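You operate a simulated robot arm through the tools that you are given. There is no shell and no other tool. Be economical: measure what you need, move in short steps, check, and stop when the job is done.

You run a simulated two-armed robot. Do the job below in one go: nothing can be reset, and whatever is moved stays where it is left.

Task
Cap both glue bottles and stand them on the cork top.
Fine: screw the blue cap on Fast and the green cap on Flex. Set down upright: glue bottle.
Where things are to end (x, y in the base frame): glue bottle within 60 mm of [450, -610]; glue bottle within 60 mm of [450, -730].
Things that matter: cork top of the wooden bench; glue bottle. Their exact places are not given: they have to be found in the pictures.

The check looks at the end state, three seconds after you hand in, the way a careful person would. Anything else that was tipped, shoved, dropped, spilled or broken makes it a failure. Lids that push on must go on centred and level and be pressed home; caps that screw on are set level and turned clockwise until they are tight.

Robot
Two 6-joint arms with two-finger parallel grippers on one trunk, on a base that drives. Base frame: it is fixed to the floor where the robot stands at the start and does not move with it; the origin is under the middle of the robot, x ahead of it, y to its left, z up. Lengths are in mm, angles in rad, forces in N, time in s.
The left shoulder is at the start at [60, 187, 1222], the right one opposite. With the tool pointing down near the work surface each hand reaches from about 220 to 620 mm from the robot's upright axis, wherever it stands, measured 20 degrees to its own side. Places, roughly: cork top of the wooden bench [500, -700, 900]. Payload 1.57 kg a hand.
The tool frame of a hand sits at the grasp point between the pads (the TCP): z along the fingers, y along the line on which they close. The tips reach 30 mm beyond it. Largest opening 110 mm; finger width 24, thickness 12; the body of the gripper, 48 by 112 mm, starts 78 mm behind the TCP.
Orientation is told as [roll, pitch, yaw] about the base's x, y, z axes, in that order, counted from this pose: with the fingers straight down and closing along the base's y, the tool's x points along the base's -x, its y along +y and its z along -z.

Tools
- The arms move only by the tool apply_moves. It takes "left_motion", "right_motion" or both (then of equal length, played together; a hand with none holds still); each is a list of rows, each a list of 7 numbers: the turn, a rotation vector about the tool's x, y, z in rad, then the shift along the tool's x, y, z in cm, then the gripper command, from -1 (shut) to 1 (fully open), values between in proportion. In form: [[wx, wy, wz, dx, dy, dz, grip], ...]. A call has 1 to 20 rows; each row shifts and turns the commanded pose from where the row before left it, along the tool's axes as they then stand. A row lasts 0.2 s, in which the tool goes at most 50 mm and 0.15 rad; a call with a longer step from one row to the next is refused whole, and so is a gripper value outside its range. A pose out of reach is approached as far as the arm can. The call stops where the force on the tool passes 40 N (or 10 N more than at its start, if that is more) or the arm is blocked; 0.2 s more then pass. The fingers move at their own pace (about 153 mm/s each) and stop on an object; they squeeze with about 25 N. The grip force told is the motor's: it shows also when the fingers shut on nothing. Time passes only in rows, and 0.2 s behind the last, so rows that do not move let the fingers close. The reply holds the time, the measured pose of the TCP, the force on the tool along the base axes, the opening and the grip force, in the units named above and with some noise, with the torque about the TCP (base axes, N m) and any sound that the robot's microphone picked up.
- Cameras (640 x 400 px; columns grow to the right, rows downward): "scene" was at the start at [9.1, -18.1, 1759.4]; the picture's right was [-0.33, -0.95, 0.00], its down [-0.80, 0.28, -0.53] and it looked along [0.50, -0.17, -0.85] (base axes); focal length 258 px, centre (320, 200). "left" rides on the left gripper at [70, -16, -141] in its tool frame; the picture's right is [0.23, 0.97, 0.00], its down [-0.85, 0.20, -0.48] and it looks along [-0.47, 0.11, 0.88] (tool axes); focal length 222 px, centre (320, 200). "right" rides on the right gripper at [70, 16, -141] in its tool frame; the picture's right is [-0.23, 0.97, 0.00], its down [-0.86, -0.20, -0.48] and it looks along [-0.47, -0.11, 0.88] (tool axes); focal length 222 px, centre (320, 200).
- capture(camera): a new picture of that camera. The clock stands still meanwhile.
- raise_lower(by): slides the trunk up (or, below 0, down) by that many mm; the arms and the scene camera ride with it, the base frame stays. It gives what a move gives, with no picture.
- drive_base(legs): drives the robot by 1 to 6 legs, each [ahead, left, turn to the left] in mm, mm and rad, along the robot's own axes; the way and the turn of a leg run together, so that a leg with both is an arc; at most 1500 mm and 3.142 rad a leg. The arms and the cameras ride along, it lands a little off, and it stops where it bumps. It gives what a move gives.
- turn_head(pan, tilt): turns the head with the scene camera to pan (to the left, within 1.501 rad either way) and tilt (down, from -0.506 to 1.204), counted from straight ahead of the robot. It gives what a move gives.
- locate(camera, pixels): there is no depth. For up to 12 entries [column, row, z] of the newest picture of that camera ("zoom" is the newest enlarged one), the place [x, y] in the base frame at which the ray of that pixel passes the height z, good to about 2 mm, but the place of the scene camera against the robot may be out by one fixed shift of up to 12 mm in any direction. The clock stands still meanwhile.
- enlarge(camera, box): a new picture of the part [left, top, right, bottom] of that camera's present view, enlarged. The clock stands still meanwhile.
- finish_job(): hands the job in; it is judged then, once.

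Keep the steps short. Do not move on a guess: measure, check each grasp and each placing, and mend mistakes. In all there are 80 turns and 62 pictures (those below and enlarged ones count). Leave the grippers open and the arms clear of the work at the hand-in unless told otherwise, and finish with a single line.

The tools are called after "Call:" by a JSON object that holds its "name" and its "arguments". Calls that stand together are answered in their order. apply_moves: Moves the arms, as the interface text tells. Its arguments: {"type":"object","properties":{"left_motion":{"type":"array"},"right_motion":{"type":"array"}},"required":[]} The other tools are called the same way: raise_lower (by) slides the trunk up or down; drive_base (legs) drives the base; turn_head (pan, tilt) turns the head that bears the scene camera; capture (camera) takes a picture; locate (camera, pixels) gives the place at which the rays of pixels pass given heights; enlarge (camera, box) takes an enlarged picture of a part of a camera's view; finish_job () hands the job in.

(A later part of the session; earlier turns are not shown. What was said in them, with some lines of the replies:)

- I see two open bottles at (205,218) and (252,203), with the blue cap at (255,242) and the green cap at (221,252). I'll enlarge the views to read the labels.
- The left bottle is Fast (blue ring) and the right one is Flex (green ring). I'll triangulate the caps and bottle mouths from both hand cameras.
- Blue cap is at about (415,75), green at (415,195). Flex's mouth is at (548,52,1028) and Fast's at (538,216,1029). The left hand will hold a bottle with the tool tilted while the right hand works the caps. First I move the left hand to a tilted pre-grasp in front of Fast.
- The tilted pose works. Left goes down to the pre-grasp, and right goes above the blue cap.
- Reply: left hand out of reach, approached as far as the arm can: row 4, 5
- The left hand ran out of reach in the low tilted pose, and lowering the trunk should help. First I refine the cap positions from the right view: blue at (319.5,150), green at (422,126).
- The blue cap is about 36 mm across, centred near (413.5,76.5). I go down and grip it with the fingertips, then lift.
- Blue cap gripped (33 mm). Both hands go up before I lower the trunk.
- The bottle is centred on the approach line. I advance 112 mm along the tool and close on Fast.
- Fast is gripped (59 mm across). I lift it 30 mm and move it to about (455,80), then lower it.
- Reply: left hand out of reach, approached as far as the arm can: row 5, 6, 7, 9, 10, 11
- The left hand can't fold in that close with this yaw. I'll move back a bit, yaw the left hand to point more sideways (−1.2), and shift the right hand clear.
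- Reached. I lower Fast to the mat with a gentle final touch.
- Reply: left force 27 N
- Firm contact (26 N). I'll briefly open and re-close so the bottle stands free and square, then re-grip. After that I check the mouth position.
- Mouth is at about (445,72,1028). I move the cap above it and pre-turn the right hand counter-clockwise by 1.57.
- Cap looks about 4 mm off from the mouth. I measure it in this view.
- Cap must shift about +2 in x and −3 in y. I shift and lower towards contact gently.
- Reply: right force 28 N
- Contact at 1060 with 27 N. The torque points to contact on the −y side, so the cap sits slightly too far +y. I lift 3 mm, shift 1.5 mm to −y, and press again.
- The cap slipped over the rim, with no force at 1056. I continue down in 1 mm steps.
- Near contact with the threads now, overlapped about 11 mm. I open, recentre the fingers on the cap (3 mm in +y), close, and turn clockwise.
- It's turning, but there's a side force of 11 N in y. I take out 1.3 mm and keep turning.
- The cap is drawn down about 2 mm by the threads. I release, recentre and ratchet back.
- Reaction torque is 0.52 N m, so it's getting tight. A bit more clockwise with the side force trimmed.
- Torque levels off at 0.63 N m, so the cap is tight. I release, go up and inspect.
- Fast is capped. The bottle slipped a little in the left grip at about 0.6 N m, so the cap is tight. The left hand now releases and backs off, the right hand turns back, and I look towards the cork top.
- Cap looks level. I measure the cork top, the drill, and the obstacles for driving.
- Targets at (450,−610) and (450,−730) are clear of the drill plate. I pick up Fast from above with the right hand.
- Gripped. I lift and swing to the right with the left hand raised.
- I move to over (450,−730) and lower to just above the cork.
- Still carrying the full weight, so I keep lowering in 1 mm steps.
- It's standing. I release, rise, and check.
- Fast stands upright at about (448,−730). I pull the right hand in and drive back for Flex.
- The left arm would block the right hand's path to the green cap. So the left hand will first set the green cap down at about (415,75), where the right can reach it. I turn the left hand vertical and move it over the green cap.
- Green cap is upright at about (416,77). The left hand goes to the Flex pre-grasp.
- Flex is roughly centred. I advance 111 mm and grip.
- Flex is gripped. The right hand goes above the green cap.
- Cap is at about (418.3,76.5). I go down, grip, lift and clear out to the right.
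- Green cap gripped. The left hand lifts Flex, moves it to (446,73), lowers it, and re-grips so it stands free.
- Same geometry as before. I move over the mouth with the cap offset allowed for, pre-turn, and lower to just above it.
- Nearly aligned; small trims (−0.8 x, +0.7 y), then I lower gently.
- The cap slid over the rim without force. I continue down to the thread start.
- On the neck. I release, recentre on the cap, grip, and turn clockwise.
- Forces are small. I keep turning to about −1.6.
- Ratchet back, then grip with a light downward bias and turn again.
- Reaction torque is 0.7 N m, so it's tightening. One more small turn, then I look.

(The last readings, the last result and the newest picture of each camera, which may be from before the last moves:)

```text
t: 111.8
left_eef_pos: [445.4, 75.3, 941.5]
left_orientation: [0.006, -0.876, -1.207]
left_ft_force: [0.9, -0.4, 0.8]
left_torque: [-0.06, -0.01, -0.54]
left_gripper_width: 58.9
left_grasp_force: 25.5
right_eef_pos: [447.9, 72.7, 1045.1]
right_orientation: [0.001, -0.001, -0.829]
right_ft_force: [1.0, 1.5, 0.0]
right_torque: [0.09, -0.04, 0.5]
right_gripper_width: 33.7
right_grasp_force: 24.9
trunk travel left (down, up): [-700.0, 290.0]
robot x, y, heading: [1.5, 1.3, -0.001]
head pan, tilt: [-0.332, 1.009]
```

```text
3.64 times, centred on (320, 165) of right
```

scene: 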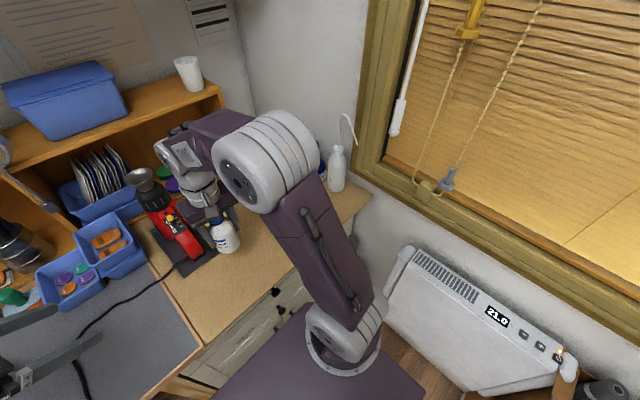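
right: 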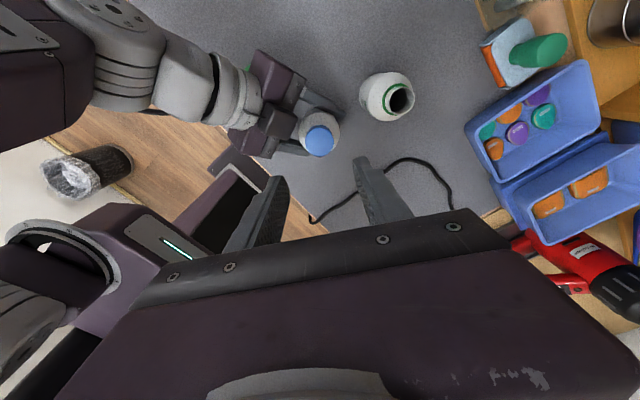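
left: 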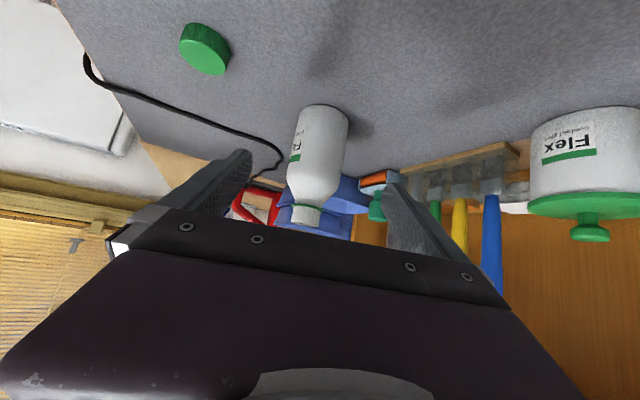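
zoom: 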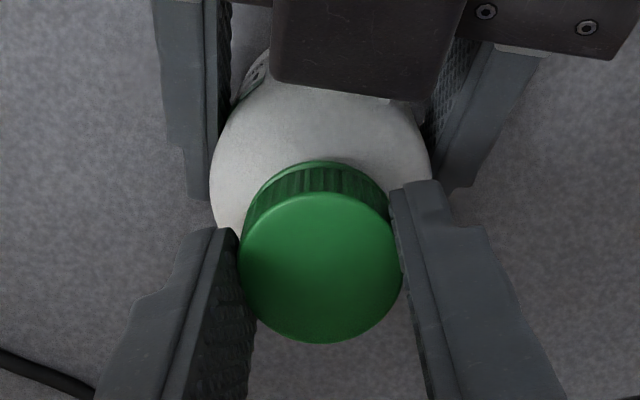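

Call:
{"name": "apply_moves", "arguments": {"right_motion": [[0, 0, 0, 0, 0, 0, -0.1], [0, 0, 0, 0, 0, 0, -0.1], [0, 0, 0, 0, 0, -4, -0.1], [0, 0, 0, 0, 0, -4, 0], [0, 0, 0, 0, 0, -4, 0], [0, 0, -0.139, 0, 0, 0, 0.8], [0, 0, -0.139, 0, 0, 0, 0.8], [0, 0, -0.139, 0, 0, 0, 0.8], [0, 0, -0.139, 0, 0, 0, 0.8], [0, 0, -0.139, 0, 0, 0, 0.8], [0, 0, -0.139, 0, 0, 0, 0.8], [0, 0, 0, 0, 0, 0, 0.8]]}}

Call:
{"name": "enlarge", "arguments": {"camera": "scene", "box": [200, 160, 280, 210]}}

Call:
{"name": "enlarge", "arguments": {"camera": "right", "box": [240, 80, 400, 200]}}

```text
t: 114.4
left_eef_pos: [446.8, 74.9, 941.4]
left_orientation: [0.005, -0.875, -1.206]
left_ft_force: [-1.9, -0.4, -0.7]
left_torque: [-0.07, 0.06, -0.03]
left_gripper_width: 59.0
left_grasp_force: 24.9
right_eef_pos: [447.0, 72.7, 1165.8]
right_orientation: [0.0, 0.001, 0.007]
right_ft_force: [-0.8, 0.0, -0.2]
right_torque: [-0.03, 0.01, 0.03]
right_gripper_width: 98.6
right_grasp_force: 0.0
trunk travel left (down, up): [-700.0, 290.0]
robot x, y, heading: [-0.2, 1.1, 0.002]
head pan, tilt: [-0.332, 1.009]
```

```text
8.00 times, centred on (240, 185) of scene
```

zoom: 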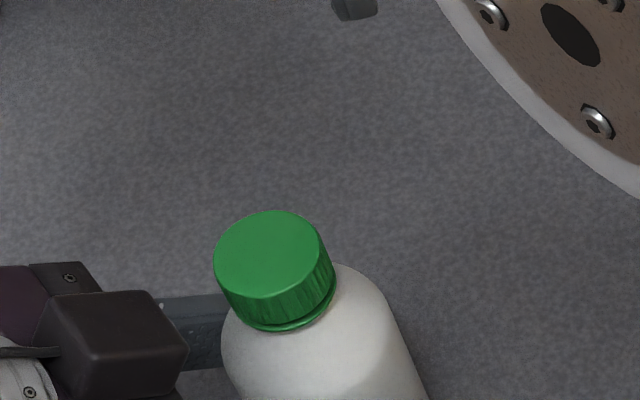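

```text
3.33 times, centred on (320, 140) of right
```

zoom: 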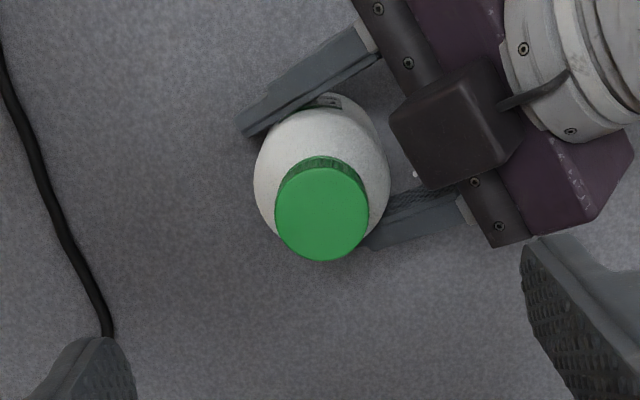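

The cap is level and seated just above the ring. The left hand backs off, then the right hand descends and grips Flex.

Call:
{"name": "apply_moves", "arguments": {"left_motion": [[0, 0, 0, 0, 0, 0, 0.6], [0, 0, 0, 0, 0, 0, 0.8], [0, 0, 0, 0, 0, 0, 0.8], [0, 0, 0, 0, 0, -3, 0.8], [0, 0, 0, 0, 0, -4, 1], [0, 0, 0, 0, 0, -4, 1], [0, 0, 0, -2, 0, -3, 1], [0, 0, 0, -2, 0, -2, 1], [0, 0, 0, -2, 0, -2, 1], [0, 0, 0, 0, 0, 0, 1], [0, 0, 0, 0, 0, 0, 1], [0, 0, 0, 0, 0, 0, 1], [0, 0, 0, 0, 0, 0, 1], [0, 0, 0, 0, 0, 0, 1], [0, 0, 0, 0, 0, 0, 1], [0, 0, 0, 0, 0, 0, 1], [0, 0, 0, 0, 0, 0, 1]], "right_motion": [[0, 0, 0, 0, 0, 0, 0.8], [0, 0, 0, 0, 0, 0, 0.8], [0, 0, 0, 0, 0, 0, 0.8], [0, 0, 0, 0, 0, 0, 0.8], [0, 0, 0, 0, 0, 0, 0.8], [0, 0, 0, 0, 0, 0, 0.8], [0, 0, 0, 0, 0, 0, 0.8], [0, 0, 0, 0, 0, 0, 0.8], [0, 0, 0, 0, 0.13, 4, 0.8], [0, 0, 0, 0, 0, 4, 0.8], [0, 0, 0, 0, 0, 4, 0.8], [0, 0, 0, 0, 0, 4, 0.8], [0, 0, 0, 0, 0, 4, 0.8], [0, 0, 0, 0, 0, 0, 0.8], [0, 0, 0, 0, 0, 0, -1], [0, 0, 0, 0, 0, 0, -1], [0, 0, 0, 0, 0, 0, -1]]}}

```text
t: 118.0
left_eef_pos: [411.8, 165.2, 1101.7]
left_orientation: [0.005, -0.875, -1.206]
left_ft_force: [0.7, 0.0, 0.2]
left_torque: [0.01, 0.01, -0.01]
left_gripper_width: 110.1
left_grasp_force: 0.0
right_eef_pos: [447.3, 73.2, 964.4]
right_orientation: [0.0, -0.002, 0.005]
right_ft_force: [0.8, 0.2, -0.5]
right_torque: [0.03, 0.03, 0.03]
right_gripper_width: 59.3
right_grasp_force: 25.1
trunk travel left (down, up): [-700.0, 290.0]
robot x, y, heading: [-1.2, 0.0, -0.005]
head pan, tilt: [-0.332, 1.009]
```

Gripped. I lift, swing right and drive.

Call:
{"name": "apply_moves", "arguments": {"right_motion": [[0, 0, 0, 0, 0, -4, -1], [0, 0, 0, 0, 0, -4, -1], [0, 0, 0, 0, 0, -4, -1], [0, 0, 0, 0.4, -3.7, 0, -1], [0, 0, 0, 0.4, -3.7, 0, -1], [0, 0, 0, 0.4, -3.7, 0, -1], [0, 0, 0, 0.4, -3.7, 0, -1], [0, 0, 0, 0.4, -3.7, 0, -1], [0, 0, 0, 0.4, -3.7, 0, -1], [0, 0, 0, 0, 0, 0, -1]]}}

Call:
{"name": "drive_base", "arguments": {"legs": [[0, -340, 0]]}}

```text
t: 120.2
left_eef_pos: [411.0, 166.7, 1101.9]
left_orientation: [0.003, -0.875, -1.206]
left_ft_force: [-0.5, 0.1, 0.1]
left_torque: [-0.02, -0.02, -0.01]
left_gripper_width: 109.9
left_grasp_force: 0.0
right_eef_pos: [426.0, -150.8, 1086.0]
right_orientation: [-0.001, 0.0, 0.006]
right_ft_force: [-0.3, -0.3, -2.1]
right_torque: [0.01, -0.06, -0.05]
right_gripper_width: 59.7
right_grasp_force: 25.3
trunk travel left (down, up): [-700.0, 290.0]
robot x, y, heading: [-1.3, 1.1, 0.004]
head pan, tilt: [-0.332, 1.009]
```

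```text
t: 122.5
left_eef_pos: [410.3, -178.6, 1102.1]
left_orientation: [0.004, -0.875, -1.203]
left_ft_force: [0.8, 0.6, 0.2]
left_torque: [-0.01, -0.06, -0.01]
left_gripper_width: 109.8
left_grasp_force: 0.1
right_eef_pos: [425.0, -494.9, 1085.4]
right_orientation: [0.001, 0.002, 0.01]
right_ft_force: [0.4, 0.2, -3.1]
right_torque: [0.0, 0.0, 0.0]
right_gripper_width: 59.6
right_grasp_force: 24.7
trunk travel left (down, up): [-700.0, 290.0]
robot x, y, heading: [2.8, -343.8, 0.004]
head pan, tilt: [-0.332, 1.009]
```

Call:
{"name": "apply_moves", "arguments": {"right_motion": [[0, 0, 0, -0.67, -3.77, 0, -1], [0, 0, 0, -0.67, -3.77, 0, -1], [0, 0, 0, -0.67, -3.77, 0, -1], [0, 0, 0, 0, 0, 0, -1], [0, 0, 0, 0, 0, 4, -1], [0, 0, 0, 0, 0, 4, -1], [0, 0, 0, 0, 0, 3, -1], [0, 0, 0, 0, 0, 0.8, -1], [0, 0, 0, 0, 0, 0.15, -1], [0, 0, 0, 0, 0, 0, -1]]}}

```text
t: 124.7
left_eef_pos: [410.1, -180.1, 1100.5]
left_orientation: [0.006, -0.876, -1.202]
left_ft_force: [0.0, -1.0, -0.1]
left_torque: [0.03, 0.04, -0.01]
left_gripper_width: 109.8
left_grasp_force: 0.1
right_eef_pos: [445.3, -608.5, 964.6]
right_orientation: [0.0, 0.0, 0.012]
right_ft_force: [-0.2, 0.3, -1.6]
right_torque: [0.0, -0.02, 0.0]
right_gripper_width: 59.7
right_grasp_force: 24.6
trunk travel left (down, up): [-700.0, 290.0]
robot x, y, heading: [0.8, -342.7, 0.002]
head pan, tilt: [-0.332, 1.009]
```

Not yet fully supported, so I lower in 1 mm steps.

Call:
{"name": "apply_moves", "arguments": {"right_motion": [[0, 0, 0, 0, 0, 0.1, -1], [0, 0, 0, 0, 0, 0.05, -1], [0, 0, 0, 0, 0, 0, -1]]}}

```text
t: 125.5
left_eef_pos: [410.0, -180.0, 1101.7]
left_orientation: [0.004, -0.874, -1.202]
left_ft_force: [0.1, 0.2, 0.1]
left_torque: [0.01, -0.04, 0.0]
left_gripper_width: 110.0
left_grasp_force: 0.1
right_eef_pos: [445.4, -606.7, 965.3]
right_orientation: [0.0, 0.001, 0.012]
right_ft_force: [-0.2, 0.6, -2.6]
right_torque: [0.0, 0.0, 0.03]
right_gripper_width: 59.8
right_grasp_force: 24.8
trunk travel left (down, up): [-700.0, 290.0]
robot x, y, heading: [-0.7, -346.5, 0.003]
head pan, tilt: [-0.332, 1.009]
```

Call:
{"name": "apply_moves", "arguments": {"right_motion": [[0, 0, 0, 0, 0, 0.1, -1], [0, 0, 0, 0, 0, 0.05, -1], [0, 0, 0, 0, 0, 0, -1]]}}

```text
t: 126.3
left_eef_pos: [409.0, -179.0, 1102.6]
left_orientation: [0.004, -0.876, -1.203]
left_ft_force: [0.3, 0.0, 0.1]
left_torque: [0.0, -0.03, -0.03]
left_gripper_width: 109.9
left_grasp_force: 0.0
right_eef_pos: [445.6, -607.5, 962.9]
right_orientation: [-0.003, -0.004, 0.012]
right_ft_force: [2.0, 1.0, 12.6]
right_torque: [0.2, 0.27, -0.01]
right_gripper_width: 59.5
right_grasp_force: 25.4
trunk travel left (down, up): [-700.0, 290.0]
robot x, y, heading: [0.2, -341.1, -0.002]
head pan, tilt: [-0.332, 1.009]
```

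It's standing. I release, rise, pull back and look.

Call:
{"name": "apply_moves", "arguments": {"right_motion": [[0, 0, 0, 0, 0, 0, 0.4], [0, 0, 0, 0, 0, 0, 0.5], [0, 0, 0, 0, 0, 0, 0.5], [0, 0, 0, 0, 0, -4, 0.5], [0, 0, 0, 0, 0, -4, 0.5], [0, 0, 0, 0, 0, -4, 0.5], [0, 0, 0, 0, 0, -4, 0.8], [0, 0, 0, 0, 0, -4, 0.8], [0, 0, 0, 0, 0, 0, 0.8]]}}

Call:
{"name": "capture", "arguments": {"camera": "right"}}

Call:
{"name": "turn_head", "arguments": {"pan": -0.6, "tilt": 0.9}}

Call:
{"name": "capture", "arguments": {"camera": "scene"}}

```text
t: 128.3
left_eef_pos: [410.1, -180.0, 1100.4]
left_orientation: [0.006, -0.874, -1.204]
left_ft_force: [0.7, -0.4, -0.1]
left_torque: [-0.01, -0.01, 0.0]
left_gripper_width: 110.1
left_grasp_force: 0.1
right_eef_pos: [448.1, -609.4, 1162.9]
right_orientation: [0.0, 0.001, 0.01]
right_ft_force: [-0.2, 0.3, -0.1]
right_torque: [0.01, 0.02, -0.03]
right_gripper_width: 98.8
right_grasp_force: 0.0
trunk travel left (down, up): [-700.0, 290.0]
robot x, y, heading: [-1.2, -347.0, 0.005]
head pan, tilt: [-0.332, 1.009]
```

```text
16 pictures are left
```

right: 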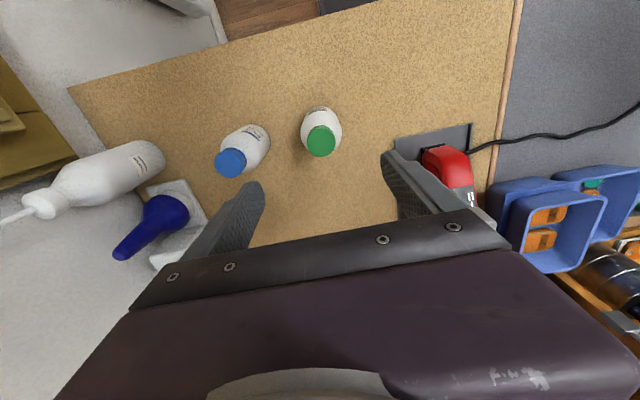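

```text
t: 129.1
left_eef_pos: [410.0, -178.8, 1102.0]
left_orientation: [0.005, -0.873, -1.201]
left_ft_force: [0.5, 1.3, -0.6]
left_torque: [0.0, -0.01, 0.02]
left_gripper_width: 110.2
left_grasp_force: 0.1
right_eef_pos: [447.6, -609.8, 1163.3]
right_orientation: [0.002, 0.0, 0.011]
right_ft_force: [-1.2, 0.3, 0.7]
right_torque: [-0.01, -0.01, 0.01]
right_gripper_width: 99.1
right_grasp_force: 0.0
trunk travel left (down, up): [-700.0, 290.0]
robot x, y, heading: [-0.9, -346.2, 0.003]
head pan, tilt: [-0.6, 0.901]
```

```text
15 pictures are left
```

scene: 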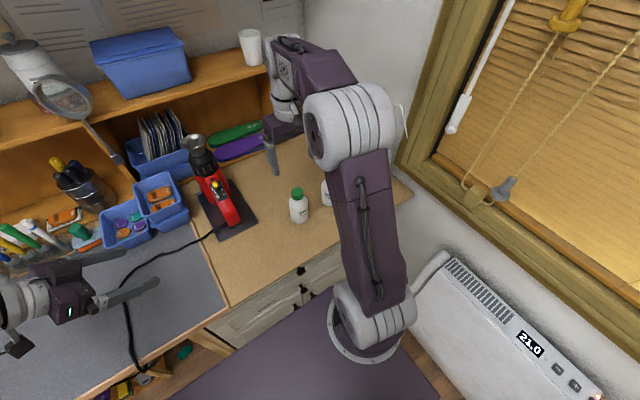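

Both bottles stand capped. I take one close look at the caps before handing in.

Call:
{"name": "enlarge", "arguments": {"camera": "right", "box": [200, 85, 360, 195]}}

```text
3.64 times, centred on (280, 140) of right
```

zoom: 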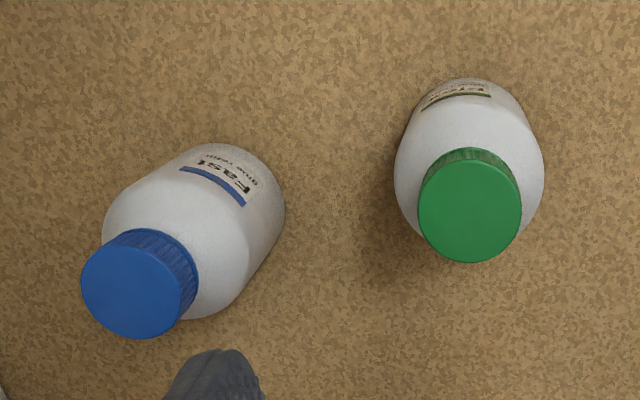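

Both caps are level and seated, both bottles are upright at their places, and the hands are open and clear. Handing in.

Call:
{"name": "finish_job", "arguments": {}}

```text
The job is handed in.
```

I screwed the blue cap onto Fast and the green cap onto Flex until tight, and both bottles stand upright on the cork top, Fast at about (448, -730) and Flex at about (446, -608).
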